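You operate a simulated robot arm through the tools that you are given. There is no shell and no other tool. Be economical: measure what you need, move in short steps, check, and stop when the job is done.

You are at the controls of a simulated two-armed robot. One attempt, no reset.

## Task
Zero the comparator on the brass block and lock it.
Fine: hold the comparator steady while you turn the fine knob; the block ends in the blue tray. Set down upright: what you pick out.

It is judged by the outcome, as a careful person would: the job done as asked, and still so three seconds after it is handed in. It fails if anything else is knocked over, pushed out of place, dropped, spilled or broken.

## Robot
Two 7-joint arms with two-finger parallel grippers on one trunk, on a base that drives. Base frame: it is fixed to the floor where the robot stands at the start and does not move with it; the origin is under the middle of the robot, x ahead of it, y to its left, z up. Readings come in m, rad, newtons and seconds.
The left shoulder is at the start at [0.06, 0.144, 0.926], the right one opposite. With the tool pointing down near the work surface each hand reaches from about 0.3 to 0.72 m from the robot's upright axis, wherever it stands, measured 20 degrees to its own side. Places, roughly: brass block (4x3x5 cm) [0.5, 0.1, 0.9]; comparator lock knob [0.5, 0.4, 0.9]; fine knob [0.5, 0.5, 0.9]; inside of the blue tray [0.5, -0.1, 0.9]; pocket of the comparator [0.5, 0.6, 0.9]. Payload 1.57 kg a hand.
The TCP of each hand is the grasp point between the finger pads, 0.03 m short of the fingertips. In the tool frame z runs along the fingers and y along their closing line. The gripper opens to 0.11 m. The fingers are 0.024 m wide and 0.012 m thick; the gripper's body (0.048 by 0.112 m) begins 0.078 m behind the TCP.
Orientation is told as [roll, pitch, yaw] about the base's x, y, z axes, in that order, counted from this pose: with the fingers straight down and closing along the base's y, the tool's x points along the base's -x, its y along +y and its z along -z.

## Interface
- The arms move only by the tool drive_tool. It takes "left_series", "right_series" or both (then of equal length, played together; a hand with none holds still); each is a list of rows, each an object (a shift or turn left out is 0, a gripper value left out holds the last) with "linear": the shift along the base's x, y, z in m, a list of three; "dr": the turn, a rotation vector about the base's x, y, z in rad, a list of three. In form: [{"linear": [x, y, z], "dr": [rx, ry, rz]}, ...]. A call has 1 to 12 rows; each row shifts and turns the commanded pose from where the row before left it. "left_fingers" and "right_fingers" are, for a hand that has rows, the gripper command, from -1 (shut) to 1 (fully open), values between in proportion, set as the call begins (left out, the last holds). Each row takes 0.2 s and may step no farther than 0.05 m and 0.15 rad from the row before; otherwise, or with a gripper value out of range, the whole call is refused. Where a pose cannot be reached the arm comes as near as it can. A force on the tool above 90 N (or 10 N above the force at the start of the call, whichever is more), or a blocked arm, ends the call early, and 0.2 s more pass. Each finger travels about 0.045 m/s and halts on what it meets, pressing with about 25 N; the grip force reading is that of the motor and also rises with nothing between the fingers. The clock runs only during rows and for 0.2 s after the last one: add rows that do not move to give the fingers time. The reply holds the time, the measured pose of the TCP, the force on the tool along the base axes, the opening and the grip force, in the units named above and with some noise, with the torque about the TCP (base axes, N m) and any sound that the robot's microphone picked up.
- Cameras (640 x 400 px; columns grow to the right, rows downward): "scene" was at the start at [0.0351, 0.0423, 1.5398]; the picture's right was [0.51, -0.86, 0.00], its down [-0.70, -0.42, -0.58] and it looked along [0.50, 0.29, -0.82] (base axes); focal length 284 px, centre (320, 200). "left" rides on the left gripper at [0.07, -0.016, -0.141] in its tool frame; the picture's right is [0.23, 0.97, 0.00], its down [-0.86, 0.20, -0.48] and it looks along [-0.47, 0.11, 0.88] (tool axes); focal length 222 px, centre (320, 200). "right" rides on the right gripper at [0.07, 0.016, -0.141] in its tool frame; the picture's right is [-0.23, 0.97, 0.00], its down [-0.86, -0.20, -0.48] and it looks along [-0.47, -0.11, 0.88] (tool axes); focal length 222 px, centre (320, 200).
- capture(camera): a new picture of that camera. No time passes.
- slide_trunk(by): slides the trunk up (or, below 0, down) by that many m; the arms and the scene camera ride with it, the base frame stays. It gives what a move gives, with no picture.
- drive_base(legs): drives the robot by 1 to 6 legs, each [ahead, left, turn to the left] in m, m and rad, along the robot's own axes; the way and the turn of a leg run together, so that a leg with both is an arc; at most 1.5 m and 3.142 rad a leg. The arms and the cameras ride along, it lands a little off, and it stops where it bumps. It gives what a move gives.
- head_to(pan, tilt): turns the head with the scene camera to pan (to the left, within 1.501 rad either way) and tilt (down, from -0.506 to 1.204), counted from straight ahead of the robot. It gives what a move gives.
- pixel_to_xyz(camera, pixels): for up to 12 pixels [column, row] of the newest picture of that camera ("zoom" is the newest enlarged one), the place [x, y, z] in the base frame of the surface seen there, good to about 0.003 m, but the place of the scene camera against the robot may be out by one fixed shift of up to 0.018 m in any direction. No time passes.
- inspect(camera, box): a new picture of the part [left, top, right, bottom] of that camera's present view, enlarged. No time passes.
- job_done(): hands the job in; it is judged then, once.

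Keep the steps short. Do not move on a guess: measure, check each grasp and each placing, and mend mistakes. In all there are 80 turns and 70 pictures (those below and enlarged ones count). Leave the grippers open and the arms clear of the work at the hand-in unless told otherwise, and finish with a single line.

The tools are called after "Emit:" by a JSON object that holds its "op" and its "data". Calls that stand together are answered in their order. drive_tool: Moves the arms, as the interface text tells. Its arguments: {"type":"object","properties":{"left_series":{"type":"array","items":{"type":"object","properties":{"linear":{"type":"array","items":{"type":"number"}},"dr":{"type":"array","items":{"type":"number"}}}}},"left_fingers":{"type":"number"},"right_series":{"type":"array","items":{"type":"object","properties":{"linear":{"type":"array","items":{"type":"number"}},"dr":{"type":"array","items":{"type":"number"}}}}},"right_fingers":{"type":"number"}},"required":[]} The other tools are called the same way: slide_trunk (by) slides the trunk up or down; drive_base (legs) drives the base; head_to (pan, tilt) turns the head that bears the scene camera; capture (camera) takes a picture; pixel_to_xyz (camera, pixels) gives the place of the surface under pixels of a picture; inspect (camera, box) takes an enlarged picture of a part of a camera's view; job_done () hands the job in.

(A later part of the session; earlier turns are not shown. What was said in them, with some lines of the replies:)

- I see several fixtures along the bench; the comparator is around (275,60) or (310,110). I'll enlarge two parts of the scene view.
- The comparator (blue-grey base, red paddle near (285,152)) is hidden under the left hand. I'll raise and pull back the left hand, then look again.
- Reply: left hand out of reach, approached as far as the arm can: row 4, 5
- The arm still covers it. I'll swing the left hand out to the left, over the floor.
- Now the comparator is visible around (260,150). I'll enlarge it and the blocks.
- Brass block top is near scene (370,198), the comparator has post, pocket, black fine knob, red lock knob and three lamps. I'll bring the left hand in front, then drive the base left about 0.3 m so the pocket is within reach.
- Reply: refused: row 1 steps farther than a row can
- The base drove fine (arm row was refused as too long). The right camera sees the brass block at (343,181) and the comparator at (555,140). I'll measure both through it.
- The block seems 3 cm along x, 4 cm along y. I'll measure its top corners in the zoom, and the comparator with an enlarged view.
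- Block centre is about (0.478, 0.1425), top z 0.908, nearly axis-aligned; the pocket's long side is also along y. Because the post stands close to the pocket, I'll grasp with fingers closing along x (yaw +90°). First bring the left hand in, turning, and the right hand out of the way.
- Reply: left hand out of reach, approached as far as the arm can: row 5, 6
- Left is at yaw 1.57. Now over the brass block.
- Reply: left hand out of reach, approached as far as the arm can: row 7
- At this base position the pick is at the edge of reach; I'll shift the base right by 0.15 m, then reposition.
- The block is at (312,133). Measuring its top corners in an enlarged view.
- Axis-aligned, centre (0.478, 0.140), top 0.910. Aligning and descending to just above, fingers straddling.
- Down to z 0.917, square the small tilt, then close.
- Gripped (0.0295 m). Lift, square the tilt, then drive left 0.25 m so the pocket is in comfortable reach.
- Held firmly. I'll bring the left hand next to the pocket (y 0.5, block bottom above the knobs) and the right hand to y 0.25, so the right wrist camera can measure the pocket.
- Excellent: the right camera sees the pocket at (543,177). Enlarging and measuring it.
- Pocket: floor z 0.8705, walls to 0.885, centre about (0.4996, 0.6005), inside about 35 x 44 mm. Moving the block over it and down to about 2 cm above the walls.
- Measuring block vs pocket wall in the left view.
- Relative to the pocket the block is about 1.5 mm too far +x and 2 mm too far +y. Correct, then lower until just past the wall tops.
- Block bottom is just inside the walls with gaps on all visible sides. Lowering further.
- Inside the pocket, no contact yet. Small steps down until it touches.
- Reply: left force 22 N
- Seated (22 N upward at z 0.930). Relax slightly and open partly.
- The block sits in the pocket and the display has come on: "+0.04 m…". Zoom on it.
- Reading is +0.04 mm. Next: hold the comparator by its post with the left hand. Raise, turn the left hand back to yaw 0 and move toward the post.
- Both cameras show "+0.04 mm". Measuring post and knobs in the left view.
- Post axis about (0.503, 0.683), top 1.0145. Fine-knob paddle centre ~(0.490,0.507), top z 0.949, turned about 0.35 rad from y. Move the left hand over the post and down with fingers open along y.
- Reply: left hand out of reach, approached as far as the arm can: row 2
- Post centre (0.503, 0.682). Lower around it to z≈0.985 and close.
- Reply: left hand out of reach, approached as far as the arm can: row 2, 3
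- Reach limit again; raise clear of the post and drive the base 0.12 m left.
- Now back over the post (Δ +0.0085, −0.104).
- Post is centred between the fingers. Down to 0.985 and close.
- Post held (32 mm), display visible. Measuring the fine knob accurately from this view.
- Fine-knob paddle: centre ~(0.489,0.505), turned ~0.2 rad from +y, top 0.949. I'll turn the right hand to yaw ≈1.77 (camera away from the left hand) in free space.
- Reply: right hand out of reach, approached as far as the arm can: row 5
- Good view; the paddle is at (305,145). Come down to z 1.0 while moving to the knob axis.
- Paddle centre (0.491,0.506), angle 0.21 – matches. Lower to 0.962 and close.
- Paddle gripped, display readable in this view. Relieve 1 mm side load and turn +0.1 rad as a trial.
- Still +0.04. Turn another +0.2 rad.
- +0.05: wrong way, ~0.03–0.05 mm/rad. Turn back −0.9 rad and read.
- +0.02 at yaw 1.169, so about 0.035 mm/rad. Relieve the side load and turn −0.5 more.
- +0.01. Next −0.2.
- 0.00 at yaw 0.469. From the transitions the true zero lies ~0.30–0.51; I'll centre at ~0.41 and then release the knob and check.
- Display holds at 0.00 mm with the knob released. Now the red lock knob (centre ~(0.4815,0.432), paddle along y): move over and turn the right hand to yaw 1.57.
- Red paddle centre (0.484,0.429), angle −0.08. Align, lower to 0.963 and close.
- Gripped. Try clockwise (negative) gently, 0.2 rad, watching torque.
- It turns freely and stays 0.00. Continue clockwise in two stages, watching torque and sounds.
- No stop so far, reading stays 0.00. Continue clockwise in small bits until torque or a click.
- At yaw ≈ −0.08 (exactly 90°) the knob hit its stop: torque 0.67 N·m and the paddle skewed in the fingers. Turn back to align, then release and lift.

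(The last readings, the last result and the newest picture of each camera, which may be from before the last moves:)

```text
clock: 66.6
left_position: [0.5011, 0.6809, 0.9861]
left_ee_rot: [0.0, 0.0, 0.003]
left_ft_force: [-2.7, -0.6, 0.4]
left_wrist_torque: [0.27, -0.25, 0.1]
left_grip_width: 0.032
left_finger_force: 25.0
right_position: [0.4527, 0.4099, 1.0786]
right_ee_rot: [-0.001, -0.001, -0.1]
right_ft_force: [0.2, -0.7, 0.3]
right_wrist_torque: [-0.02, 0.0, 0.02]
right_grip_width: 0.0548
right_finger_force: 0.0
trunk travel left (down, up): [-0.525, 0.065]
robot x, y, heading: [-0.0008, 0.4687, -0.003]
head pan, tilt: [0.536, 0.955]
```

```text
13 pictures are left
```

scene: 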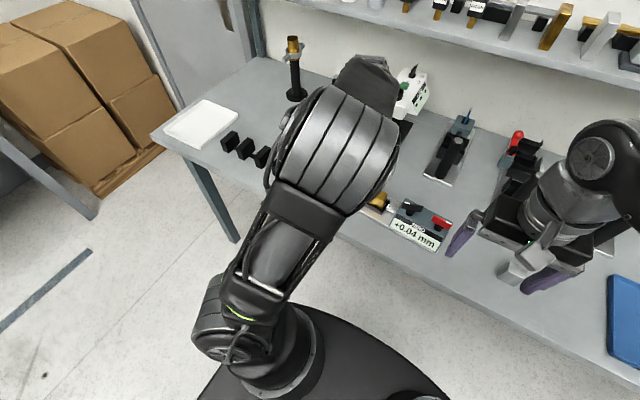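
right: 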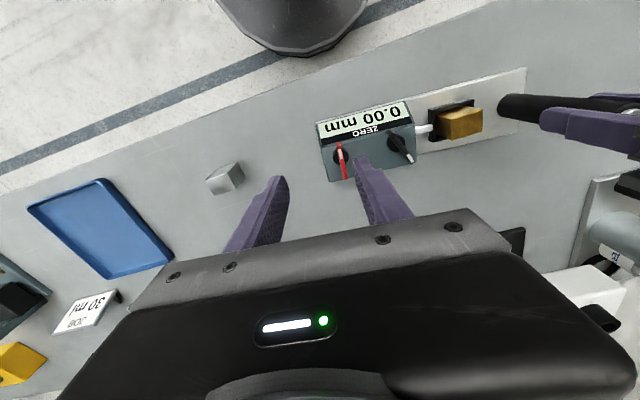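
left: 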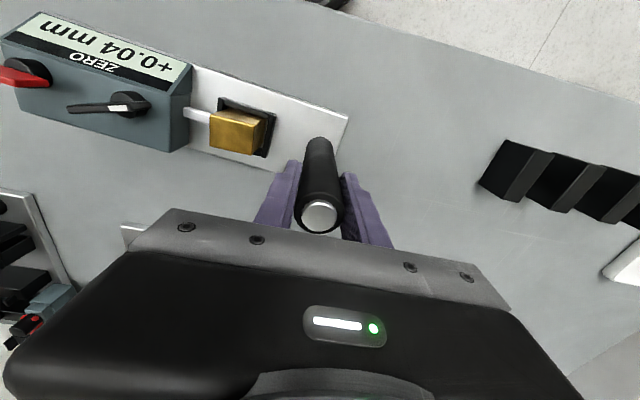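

0.00 mm, lock knob turned to its stop. Now release the post with the left hand, rise and turn it back to yaw 90° over the block; right hand moves off to the right.

Emit:
{"op": "drive_tool", "data": {"left_fingers": 1, "left_series": [{}, {}, {}, {}, {}, {"linear": [0, 0, 0.03]}, {"linear": [0, 0, 0.04]}, {"linear": [0, 0, 0.045]}], "right_series": [{"linear": [-0.03, -0.03, 0.01]}, {"linear": [-0.03, -0.03, 0.01]}, {"linear": [0, -0.05, 0]}, {"linear": [0, -0.05, 0]}, {"linear": [0, -0.05, 0]}, {}, {}, {}]}}

Emit:
{"op": "drive_tool", "data": {"left_series": [{"linear": [0, -0.008, 0], "dr": [0, 0, 0.1428]}, {"linear": [0, -0.008, 0], "dr": [0, 0, 0.1428]}, {"linear": [0, -0.008, 0], "dr": [0, 0, 0.1428]}, {"linear": [0, -0.008, 0], "dr": [0, 0, 0.1428]}, {"linear": [0, -0.008, 0], "dr": [0, 0, 0.1428]}, {"linear": [0, -0.008, 0], "dr": [0, 0, 0.1428]}, {"linear": [-0.001, -0.008, 0], "dr": [0, 0, 0.1428]}, {"linear": [-0.001, -0.008, 0], "dr": [0, 0, 0.1428]}, {"linear": [-0.001, -0.008, 0], "dr": [0, 0, 0.1428]}, {"linear": [-0.001, -0.008, 0], "dr": [0, 0, 0.1428]}, {"linear": [0, -0.005, 0], "dr": [0, 0, 0.1428]}, {}]}}

Emit:
{"op": "capture", "data": {"camera": "left"}}

```text
clock: 68.4
left_position: [0.5012, 0.6829, 1.1012]
left_ee_rot: [-0.001, -0.003, 0.003]
left_ft_force: [0.5, 0.5, 0.1]
left_wrist_torque: [-0.05, -0.01, 0.02]
left_grip_width: 0.1099
left_finger_force: 0.0
right_position: [0.3927, 0.2015, 1.0974]
right_ee_rot: [-0.002, 0.0, -0.1]
right_ft_force: [0.9, 0.4, 0.2]
right_wrist_torque: [-0.02, -0.01, -0.06]
right_grip_width: 0.0547
right_finger_force: 0.1
trunk travel left (down, up): [-0.525, 0.065]
robot x, y, heading: [-0.0015, 0.4643, 0.001]
head pan, tilt: [0.536, 0.955]
```

```text
clock: 71.0
left_position: [0.4987, 0.5979, 1.1013]
left_ee_rot: [0.001, -0.001, 1.573]
left_ft_force: [0.5, 0.4, 0.0]
left_wrist_torque: [0.05, 0.02, 0.04]
left_grip_width: 0.1101
left_finger_force: 0.0
right_position: [0.3944, 0.2018, 1.0973]
right_ee_rot: [0.0, 0.001, -0.099]
right_ft_force: [-0.2, -0.9, -0.5]
right_wrist_torque: [-0.03, -0.03, -0.01]
right_grip_width: 0.055
right_finger_force: 0.1
trunk travel left (down, up): [-0.525, 0.065]
robot x, y, heading: [0.0014, 0.4683, -0.003]
head pan, tilt: [0.536, 0.955]
```

```text
12 pictures are left
```

left: 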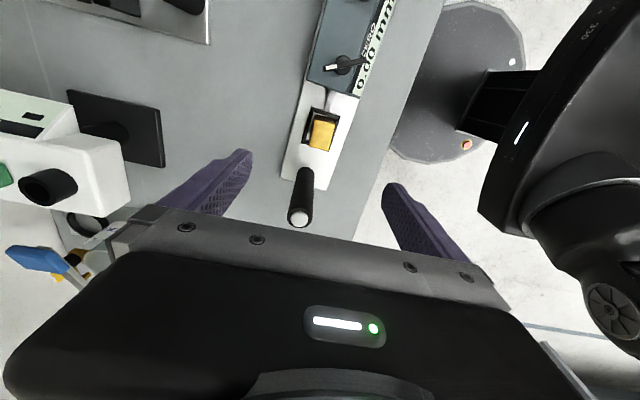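

Emit:
{"op": "inspect", "data": {"camera": "left", "box": [288, 100, 368, 170]}}

Emit:
{"op": "pixel_to_xyz", "data": {"camera": "left", "pixels": [[322, 135], [316, 124], [334, 128], [312, 145], [329, 148]]}}

```text
5.71 times, centred on (328, 135) of left
```

zoom: 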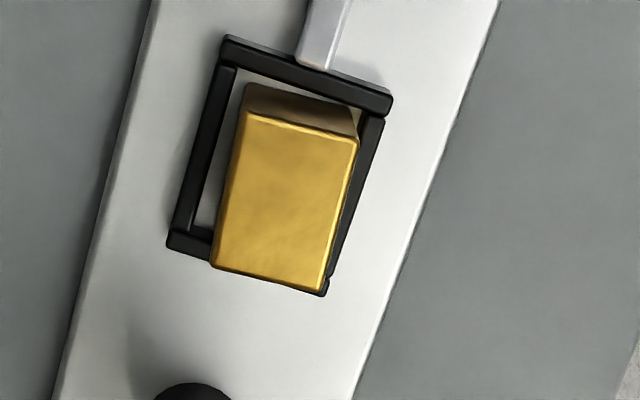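

```text
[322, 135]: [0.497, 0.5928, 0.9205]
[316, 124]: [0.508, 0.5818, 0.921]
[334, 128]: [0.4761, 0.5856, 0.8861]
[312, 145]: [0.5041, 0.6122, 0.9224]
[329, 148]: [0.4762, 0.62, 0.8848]
```

Block centre about (0.4955,0.598), upright. Align and lower to z 0.932 with the fingers open.

Emit:
{"op": "drive_tool", "data": {"left_series": [{"linear": [-0.003, 0, -0.045]}, {"linear": [0, 0, -0.045]}, {"linear": [0, 0, -0.045]}, {"linear": [0, 0, -0.034]}, {}]}}

Emit:
{"op": "drive_tool", "data": {"left_fingers": -1, "left_series": [{}, {}, {}, {}, {}, {}]}}

```text
clock: 72.2
left_position: [0.4943, 0.5971, 0.9322]
left_ee_rot: [0.0, -0.001, 1.571]
left_ft_force: [-0.4, 0.5, -0.2]
left_wrist_torque: [0.01, -0.03, -0.02]
left_grip_width: 0.11
left_finger_force: 0.1
right_position: [0.3946, 0.2003, 1.0975]
right_ee_rot: [0.001, 0.0, -0.101]
right_ft_force: [0.8, 0.0, -0.5]
right_wrist_torque: [0.04, 0.01, 0.01]
right_grip_width: 0.055
right_finger_force: 0.1
trunk travel left (down, up): [-0.525, 0.065]
robot x, y, heading: [-0.0004, 0.4652, 0.0]
head pan, tilt: [0.536, 0.955]
```

```text
clock: 73.6
left_position: [0.4963, 0.5962, 0.9328]
left_ee_rot: [0.0, 0.0, 1.572]
left_ft_force: [4.5, 0.8, 2.1]
left_wrist_torque: [0.03, -0.15, -0.05]
left_grip_width: 0.0299
left_finger_force: 24.9
right_position: [0.3957, 0.2008, 1.0981]
right_ee_rot: [0.0, 0.001, -0.1]
right_ft_force: [0.1, 0.5, 0.1]
right_wrist_torque: [0.02, 0.03, -0.01]
right_grip_width: 0.0549
right_finger_force: 0.0
trunk travel left (down, up): [-0.525, 0.065]
robot x, y, heading: [-0.0035, 0.4713, 0.006]
head pan, tilt: [0.536, 0.955]
```

Gripped. Small relief in x, then lift straight up.

Emit:
{"op": "drive_tool", "data": {"left_series": [{"linear": [0.001, 0, 0.005]}, {"linear": [0, 0, 0.01]}, {"linear": [0, 0, 0.02]}, {"linear": [0, 0, 0.04]}, {"linear": [0, 0, 0.035]}, {}]}}

Emit:
{"op": "capture", "data": {"camera": "left"}}

```text
clock: 75.0
left_position: [0.4961, 0.5959, 1.0442]
left_ee_rot: [0.0, -0.001, 1.572]
left_ft_force: [-0.3, 0.5, -3.5]
left_wrist_torque: [-0.01, 0.01, 0.02]
left_grip_width: 0.0299
left_finger_force: 25.2
right_position: [0.3936, 0.201, 1.0973]
right_ee_rot: [-0.001, -0.001, -0.098]
right_ft_force: [0.8, 0.9, 0.5]
right_wrist_torque: [0.04, 0.01, 0.0]
right_grip_width: 0.0552
right_finger_force: 0.1
trunk travel left (down, up): [-0.525, 0.065]
robot x, y, heading: [0.0012, 0.4682, 0.005]
head pan, tilt: [0.536, 0.955]
```

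```text
10 pictures are left
```

left: 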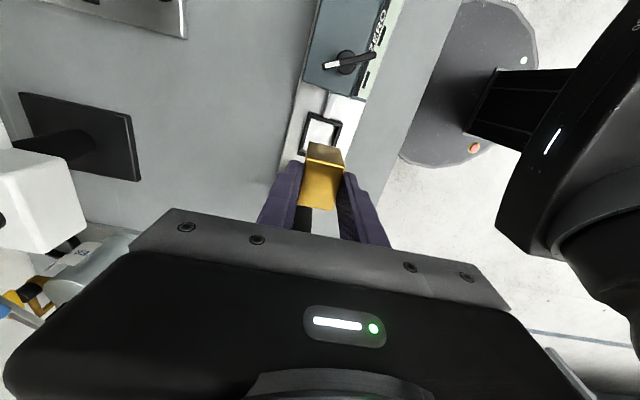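

Block is out, pocket empty, comparator undisturbed. Pull back a little in x, then drive the base right 0.5 m.

Emit:
{"op": "drive_tool", "data": {"left_series": [{"linear": [-0.03, 0, 0.0]}, {"linear": [-0.02, 0, 0]}, {}], "right_series": [{"linear": [-0.03, 0, 0.02]}, {"linear": [-0.02, 0.03, 0.02]}, {"linear": [0, 0.04, 0]}]}}

Emit:
{"op": "drive_base", "data": {"legs": [[0, -0.5, 0]]}}

Emit:
{"op": "capture", "data": {"camera": "left"}}

```text
clock: 75.8
left_position: [0.4449, 0.5975, 1.0432]
left_ee_rot: [0.0, -0.001, 1.57]
left_ft_force: [-0.4, 0.3, -3.6]
left_wrist_torque: [-0.01, -0.06, 0.02]
left_grip_width: 0.0296
left_finger_force: 24.9
right_position: [0.3552, 0.2711, 1.1194]
right_ee_rot: [-0.001, -0.001, -0.099]
right_ft_force: [-0.2, -0.2, -0.1]
right_wrist_torque: [-0.07, -0.03, 0.01]
right_grip_width: 0.0552
right_finger_force: 0.0
right hand out of reach, approached as far as the arm can: row 2
trunk travel left (down, up): [-0.525, 0.065]
robot x, y, heading: [-0.0033, 0.4637, -0.0]
head pan, tilt: [0.536, 0.955]
```

```text
clock: 78.8
left_position: [0.4479, 0.0986, 1.0422]
left_ee_rot: [0.001, 0.0, 1.571]
left_ft_force: [0.0, -0.1, -4.3]
left_wrist_torque: [-0.01, 0.02, -0.02]
left_grip_width: 0.0298
left_finger_force: 24.6
right_position: [0.3561, -0.2283, 1.1185]
right_ee_rot: [-0.001, -0.001, -0.099]
right_ft_force: [1.2, -0.7, 0.4]
right_wrist_torque: [0.04, -0.04, -0.01]
right_grip_width: 0.055
right_finger_force: 0.1
trunk travel left (down, up): [-0.525, 0.065]
robot x, y, heading: [-0.0047, -0.0301, 0.003]
head pan, tilt: [0.536, 0.955]
```

```text
9 pictures are left
```

left: 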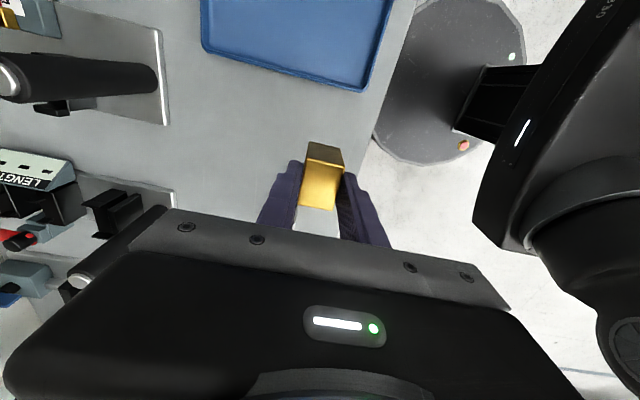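

Measuring the tray.

Emit:
{"op": "pixel_to_xyz", "data": {"camera": "left", "pixels": [[205, 45], [362, 90], [300, 30], [300, 5], [280, 68], [391, 5], [340, 10], [230, 5]]}}

```text
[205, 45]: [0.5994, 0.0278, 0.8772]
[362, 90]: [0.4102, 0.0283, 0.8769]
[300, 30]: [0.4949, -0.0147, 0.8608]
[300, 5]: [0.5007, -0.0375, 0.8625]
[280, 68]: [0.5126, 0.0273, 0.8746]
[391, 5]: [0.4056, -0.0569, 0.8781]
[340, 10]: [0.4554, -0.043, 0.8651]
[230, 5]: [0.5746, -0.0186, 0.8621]
```

Tray: rim x 0.405–0.60, near-left edge y 0.028, floor z ≈0.863. I'll place at (0.495,−0.06); right hand moves further away.

Emit:
{"op": "drive_tool", "data": {"left_series": [{}, {}, {"linear": [0.012, -0.04, 0]}, {"linear": [0.012, -0.04, 0]}, {"linear": [0.012, -0.04, 0]}, {"linear": [0.011, -0.039, 0]}, {}], "right_series": [{"linear": [0, -0.04, 0]}, {"linear": [0, -0.04, 0]}, {"linear": [0, -0.03, 0]}, {}, {}, {}, {}]}}

Emit:
{"op": "drive_tool", "data": {"left_series": [{"linear": [0, 0, -0.04]}, {"linear": [0, 0, -0.04]}, {"linear": [0, 0, -0.02]}, {}]}}

Emit:
{"op": "capture", "data": {"camera": "left"}}

```text
clock: 80.4
left_position: [0.494, -0.0616, 1.0422]
left_ee_rot: [-0.001, -0.003, 1.572]
left_ft_force: [0.2, -0.5, -3.8]
left_wrist_torque: [0.01, -0.02, -0.03]
left_grip_width: 0.0297
left_finger_force: 24.8
right_position: [0.3572, -0.3378, 1.1195]
right_ee_rot: [0.0, 0.0, -0.097]
right_ft_force: [-0.9, 0.0, 1.2]
right_wrist_torque: [-0.03, -0.03, -0.01]
right_grip_width: 0.0551
right_finger_force: 0.0
trunk travel left (down, up): [-0.525, 0.065]
robot x, y, heading: [-0.0022, -0.0284, 0.001]
head pan, tilt: [0.536, 0.955]
```

```text
clock: 81.4
left_position: [0.4939, -0.0589, 0.9411]
left_ee_rot: [0.001, -0.002, 1.573]
left_ft_force: [-0.8, 0.0, -4.0]
left_wrist_torque: [-0.01, 0.0, -0.02]
left_grip_width: 0.0298
left_finger_force: 24.8
right_position: [0.357, -0.3377, 1.1184]
right_ee_rot: [0.0, 0.0, -0.098]
right_ft_force: [0.7, -0.1, 0.0]
right_wrist_torque: [0.0, 0.02, -0.02]
right_grip_width: 0.0552
right_finger_force: 0.0
trunk travel left (down, up): [-0.525, 0.065]
robot x, y, heading: [-0.0014, -0.0316, 0.003]
head pan, tilt: [0.536, 0.955]
```

```text
8 pictures are left
```

left: 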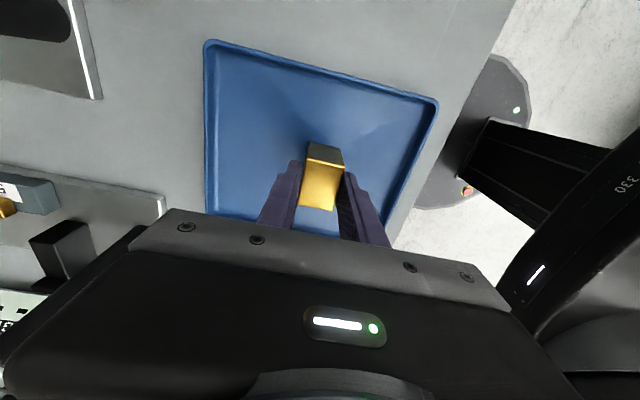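

Well inside the tray. Lower slowly to contact (expected near z 0.926).

Emit:
{"op": "drive_tool", "data": {"left_series": [{"linear": [0, 0, -0.006]}, {"linear": [0, 0, -0.006]}, {}]}}

Emit:
{"op": "drive_tool", "data": {"left_series": [{"linear": [0, 0, -0.002]}, {}]}}

```text
clock: 82.2
left_position: [0.4935, -0.0603, 0.9304]
left_ee_rot: [-0.001, 0.0, 1.573]
left_ft_force: [-0.7, -0.3, -4.3]
left_wrist_torque: [-0.01, -0.02, 0.0]
left_grip_width: 0.0298
left_finger_force: 24.6
right_position: [0.3573, -0.338, 1.1189]
right_ee_rot: [0.001, 0.0, -0.097]
right_ft_force: [0.1, 0.6, -0.1]
right_wrist_torque: [0.03, -0.01, -0.01]
right_grip_width: 0.0549
right_finger_force: 0.0
trunk travel left (down, up): [-0.525, 0.065]
robot x, y, heading: [0.0012, -0.0323, 0.003]
head pan, tilt: [0.536, 0.955]
```

```text
clock: 82.8
left_position: [0.4933, -0.0584, 0.9284]
left_ee_rot: [0.001, -0.002, 1.572]
left_ft_force: [-0.6, -0.8, -3.0]
left_wrist_torque: [0.01, -0.05, 0.01]
left_grip_width: 0.0298
left_finger_force: 24.6
right_position: [0.3565, -0.3374, 1.1184]
right_ee_rot: [0.002, -0.001, -0.098]
right_ft_force: [-0.4, 0.5, 0.4]
right_wrist_torque: [0.01, -0.02, 0.02]
right_grip_width: 0.0549
right_finger_force: 0.0
trunk travel left (down, up): [-0.525, 0.065]
robot x, y, heading: [0.002, -0.0273, 0.0]
head pan, tilt: [0.536, 0.955]
```

Emit:
{"op": "drive_tool", "data": {"left_series": [{"linear": [0, 0, -0.0015]}, {}]}}

Emit:
{"op": "drive_tool", "data": {"left_series": [{"linear": [0, 0, -0.0015]}, {}]}}

```text
clock: 83.4
left_position: [0.495, -0.061, 0.927]
left_ee_rot: [-0.001, -0.002, 1.573]
left_ft_force: [0.0, 0.1, -4.3]
left_wrist_torque: [0.01, 0.0, 0.0]
left_grip_width: 0.0297
left_finger_force: 24.6
right_position: [0.3574, -0.3369, 1.1182]
right_ee_rot: [0.001, -0.001, -0.097]
right_ft_force: [-1.4, 0.4, 0.8]
right_wrist_torque: [-0.01, 0.0, 0.0]
right_grip_width: 0.0552
right_finger_force: 0.0
trunk travel left (down, up): [-0.525, 0.065]
robot x, y, heading: [0.001, -0.032, 0.002]
head pan, tilt: [0.536, 0.955]
```

```text
clock: 84.0
left_position: [0.4948, -0.0584, 0.9253]
left_ee_rot: [-0.001, -0.002, 1.571]
left_ft_force: [-0.9, -0.5, -4.6]
left_wrist_torque: [-0.01, 0.01, -0.02]
left_grip_width: 0.0297
left_finger_force: 24.9
right_position: [0.3574, -0.3384, 1.1181]
right_ee_rot: [0.0, 0.0, -0.098]
right_ft_force: [0.0, 0.8, 0.0]
right_wrist_torque: [0.0, -0.01, -0.01]
right_grip_width: 0.0551
right_finger_force: 0.1
trunk travel left (down, up): [-0.525, 0.065]
robot x, y, heading: [-0.0027, -0.0301, 0.004]
head pan, tilt: [0.536, 0.955]
```

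Not yet touching; two more small steps.

Emit:
{"op": "drive_tool", "data": {"left_series": [{"linear": [0, 0, -0.0015]}, {}]}}

Emit:
{"op": "drive_tool", "data": {"left_series": [{"linear": [0, 0, -0.001]}, {}]}}

```text
clock: 84.6
left_position: [0.4949, -0.0592, 0.924]
left_ee_rot: [0.001, -0.003, 1.572]
left_ft_force: [0.0, 0.7, -0.9]
left_wrist_torque: [-0.03, 0.0, -0.04]
left_grip_width: 0.0298
left_finger_force: 24.6
right_position: [0.3577, -0.337, 1.1185]
right_ee_rot: [-0.001, -0.002, -0.098]
right_ft_force: [0.6, 0.4, -0.3]
right_wrist_torque: [0.01, -0.01, 0.03]
right_grip_width: 0.0549
right_finger_force: 0.0
trunk travel left (down, up): [-0.525, 0.065]
robot x, y, heading: [0.0063, -0.0356, 0.002]
head pan, tilt: [0.536, 0.955]
```

```text
clock: 85.2
left_position: [0.4946, -0.0595, 0.9244]
left_ee_rot: [-0.002, -0.002, 1.573]
left_ft_force: [0.7, 0.0, 11.4]
left_wrist_torque: [0.14, 0.19, -0.02]
left_grip_width: 0.0299
left_finger_force: 24.8
right_position: [0.3564, -0.3372, 1.1192]
right_ee_rot: [0.001, -0.001, -0.096]
right_ft_force: [0.2, 0.3, -0.1]
right_wrist_torque: [0.0, -0.01, -0.01]
right_grip_width: 0.0551
right_finger_force: 0.1
trunk travel left (down, up): [-0.525, 0.065]
robot x, y, heading: [-0.0012, -0.0269, 0.001]
head pan, tilt: [0.536, 0.955]
```

Contact (11 N up). Open, wait, and rise; open the right fingers too.

Emit:
{"op": "drive_tool", "data": {"left_fingers": 0.5, "left_series": [{}, {}, {}, {}, {}], "right_fingers": 1, "right_series": [{}, {}, {}, {}, {}]}}

Emit:
{"op": "drive_tool", "data": {"left_series": [{"linear": [0, 0, 0.03]}, {"linear": [0, 0, 0.045]}, {"linear": [0, 0, 0.045]}, {"linear": [-0.03, 0.035, 0]}, {"linear": [-0.03, 0.035, 0]}, {"linear": [0, 0.04, 0]}, {"linear": [0, 0.04, 0]}, {}], "left_fingers": 1}}

Emit:
{"op": "capture", "data": {"camera": "scene"}}

Emit:
{"op": "capture", "data": {"camera": "left"}}

```text
clock: 86.4
left_position: [0.4942, -0.0588, 0.9228]
left_ee_rot: [0.0, -0.002, 1.573]
left_ft_force: [0.1, 0.4, 0.2]
left_wrist_torque: [-0.02, 0.01, 0.0]
left_grip_width: 0.0821
left_finger_force: 0.1
right_position: [0.3574, -0.3372, 1.1177]
right_ee_rot: [0.0, 0.0, -0.099]
right_ft_force: [0.1, 0.7, 0.6]
right_wrist_torque: [0.01, 0.02, 0.0]
right_grip_width: 0.1098
right_finger_force: 0.1
trunk travel left (down, up): [-0.525, 0.065]
robot x, y, heading: [-0.0021, -0.0308, -0.0]
head pan, tilt: [0.536, 0.955]
```

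```text
clock: 88.2
left_position: [0.4358, 0.0896, 1.0437]
left_ee_rot: [0.001, -0.002, 1.572]
left_ft_force: [-0.5, -0.1, -0.1]
left_wrist_torque: [-0.03, 0.01, 0.0]
left_grip_width: 0.1101
left_finger_force: 0.0
right_position: [0.3572, -0.3386, 1.1192]
right_ee_rot: [-0.002, 0.0, -0.097]
right_ft_force: [-0.1, 1.0, 0.8]
right_wrist_torque: [0.0, 0.01, 0.02]
right_grip_width: 0.11
right_finger_force: 0.1
trunk travel left (down, up): [-0.525, 0.065]
robot x, y, heading: [0.0021, -0.0294, 0.003]
head pan, tilt: [0.536, 0.955]
```

```text
7 pictures are left
```

scene: 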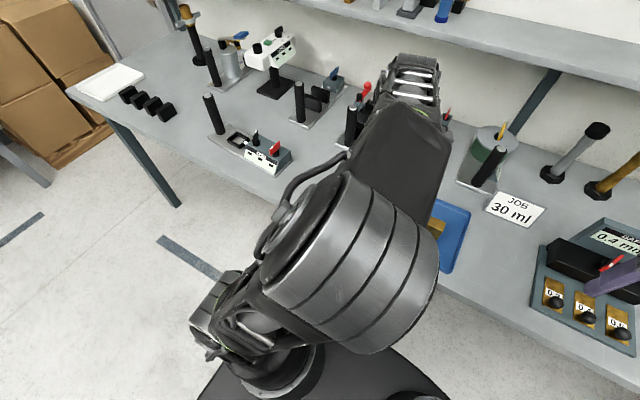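

```text
6 pictures are left
```

left: 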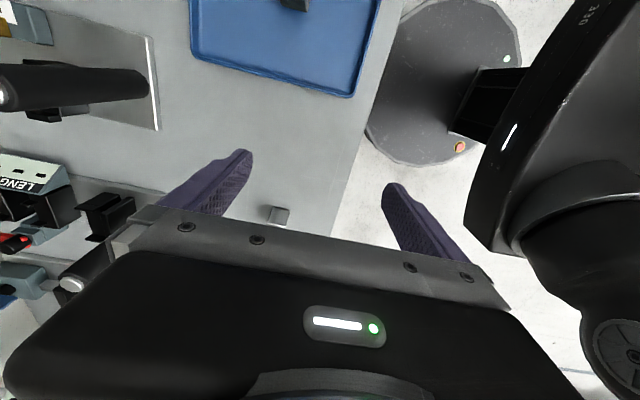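

The block is in the tray at left-view (293,5). Move the left hand back and clear, then check the tray and the comparator.

Emit:
{"op": "drive_tool", "data": {"left_series": [{"linear": [-0.03, 0.03, 0.03]}, {"linear": [-0.03, 0.035, 0.01]}, {"linear": [-0.02, 0.04, 0]}, {"linear": [-0.02, 0.04, 0]}, {"linear": [-0.02, 0.04, 0]}, {"linear": [-0.02, 0.04, 0]}, {}], "right_series": [{"linear": [0, 0, 0.03]}, {"linear": [0, 0, 0.02]}, {}, {}, {}, {}, {}]}}

Emit:
{"op": "capture", "data": {"camera": "scene"}}

Emit:
{"op": "inspect", "data": {"camera": "scene", "box": [190, 90, 310, 190]}}

```text
refused: row 1 steps farther than a row can; nothing moved
```

```text
5 pictures are left
```

scene: 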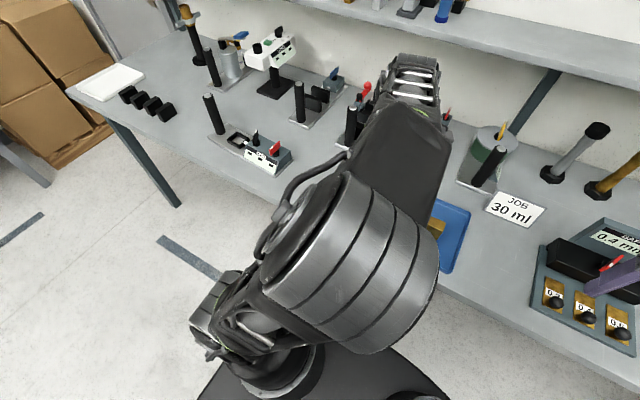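

```text
4.00 times, centred on (250, 140) of scene
```

zoom: 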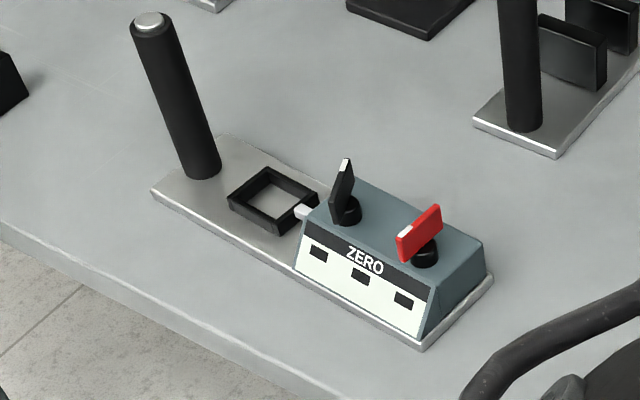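

Comparator looks right: upright, lock knob turned 90°, fine knob set. Row was too long; retract the left hand with shorter rows, and check the tray.

Emit:
{"op": "drive_tool", "data": {"left_series": [{"linear": [-0.02, 0.03, 0.02]}, {"linear": [-0.02, 0.03, 0.02]}, {"linear": [-0.02, 0.04, 0]}, {"linear": [-0.02, 0.04, 0]}, {"linear": [-0.02, 0.04, 0]}, {"linear": [-0.02, 0.04, 0]}, {"linear": [-0.02, 0.04, 0]}, {"linear": [0, 0.04, 0]}, {}], "right_series": [{"linear": [0, 0, 0.02]}, {"linear": [0, 0, 0.02]}, {}, {}, {}, {}, {}, {}, {}]}}

Emit:
{"op": "capture", "data": {"camera": "scene"}}

```text
clock: 90.2
left_position: [0.2932, 0.3891, 1.083]
left_ee_rot: [0.001, 0.0, 1.572]
left_ft_force: [-0.1, -0.3, 1.0]
left_wrist_torque: [-0.05, 0.02, 0.0]
left_grip_width: 0.1102
left_finger_force: 0.2
right_position: [0.3606, -0.3357, 1.1231]
right_ee_rot: [-0.002, 0.0, -0.097]
right_ft_force: [0.3, -0.6, -0.3]
right_wrist_torque: [0.0, -0.01, -0.01]
right_grip_width: 0.11
right_finger_force: 0.1
right hand out of reach, approached as far as the arm can: row 1, 2
trunk travel left (down, up): [-0.525, 0.065]
robot x, y, heading: [-0.0001, -0.0271, 0.003]
head pan, tilt: [0.536, 0.955]
```

```text
3 pictures are left
```

scene: 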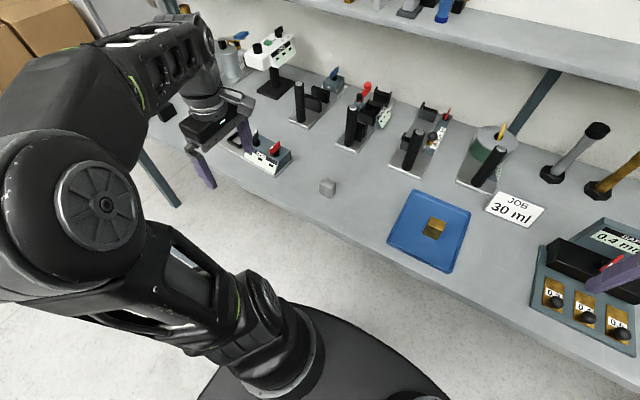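

Emit:
{"op": "pixel_to_xyz", "data": {"camera": "scene", "pixels": [[436, 223], [438, 226], [420, 215], [230, 190]]}}

Emit:
{"op": "inspect", "data": {"camera": "scene", "box": [390, 180, 480, 280]}}

```text
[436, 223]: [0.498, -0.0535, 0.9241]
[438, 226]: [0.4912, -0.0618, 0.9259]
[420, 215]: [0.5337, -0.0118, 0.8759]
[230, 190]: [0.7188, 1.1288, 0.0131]
```

```text
4.00 times, centred on (435, 230) of scene
```

zoom: 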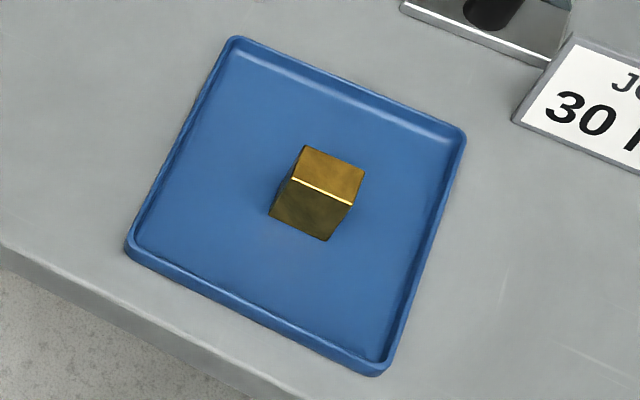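

The block stands upright in the tray, its top 5 cm above the floor of the tray. The comparator is zeroed and locked, both grippers are open and clear, so I'm handing in.

Emit:
{"op": "job_done", "data": {}}

```text
The job is handed in.
```

The comparator was set to 0.00 mm on the brass block and its lock knob turned clockwise a quarter turn to the stop (I did not test that it holds), and the block stands upright in the blue tray.
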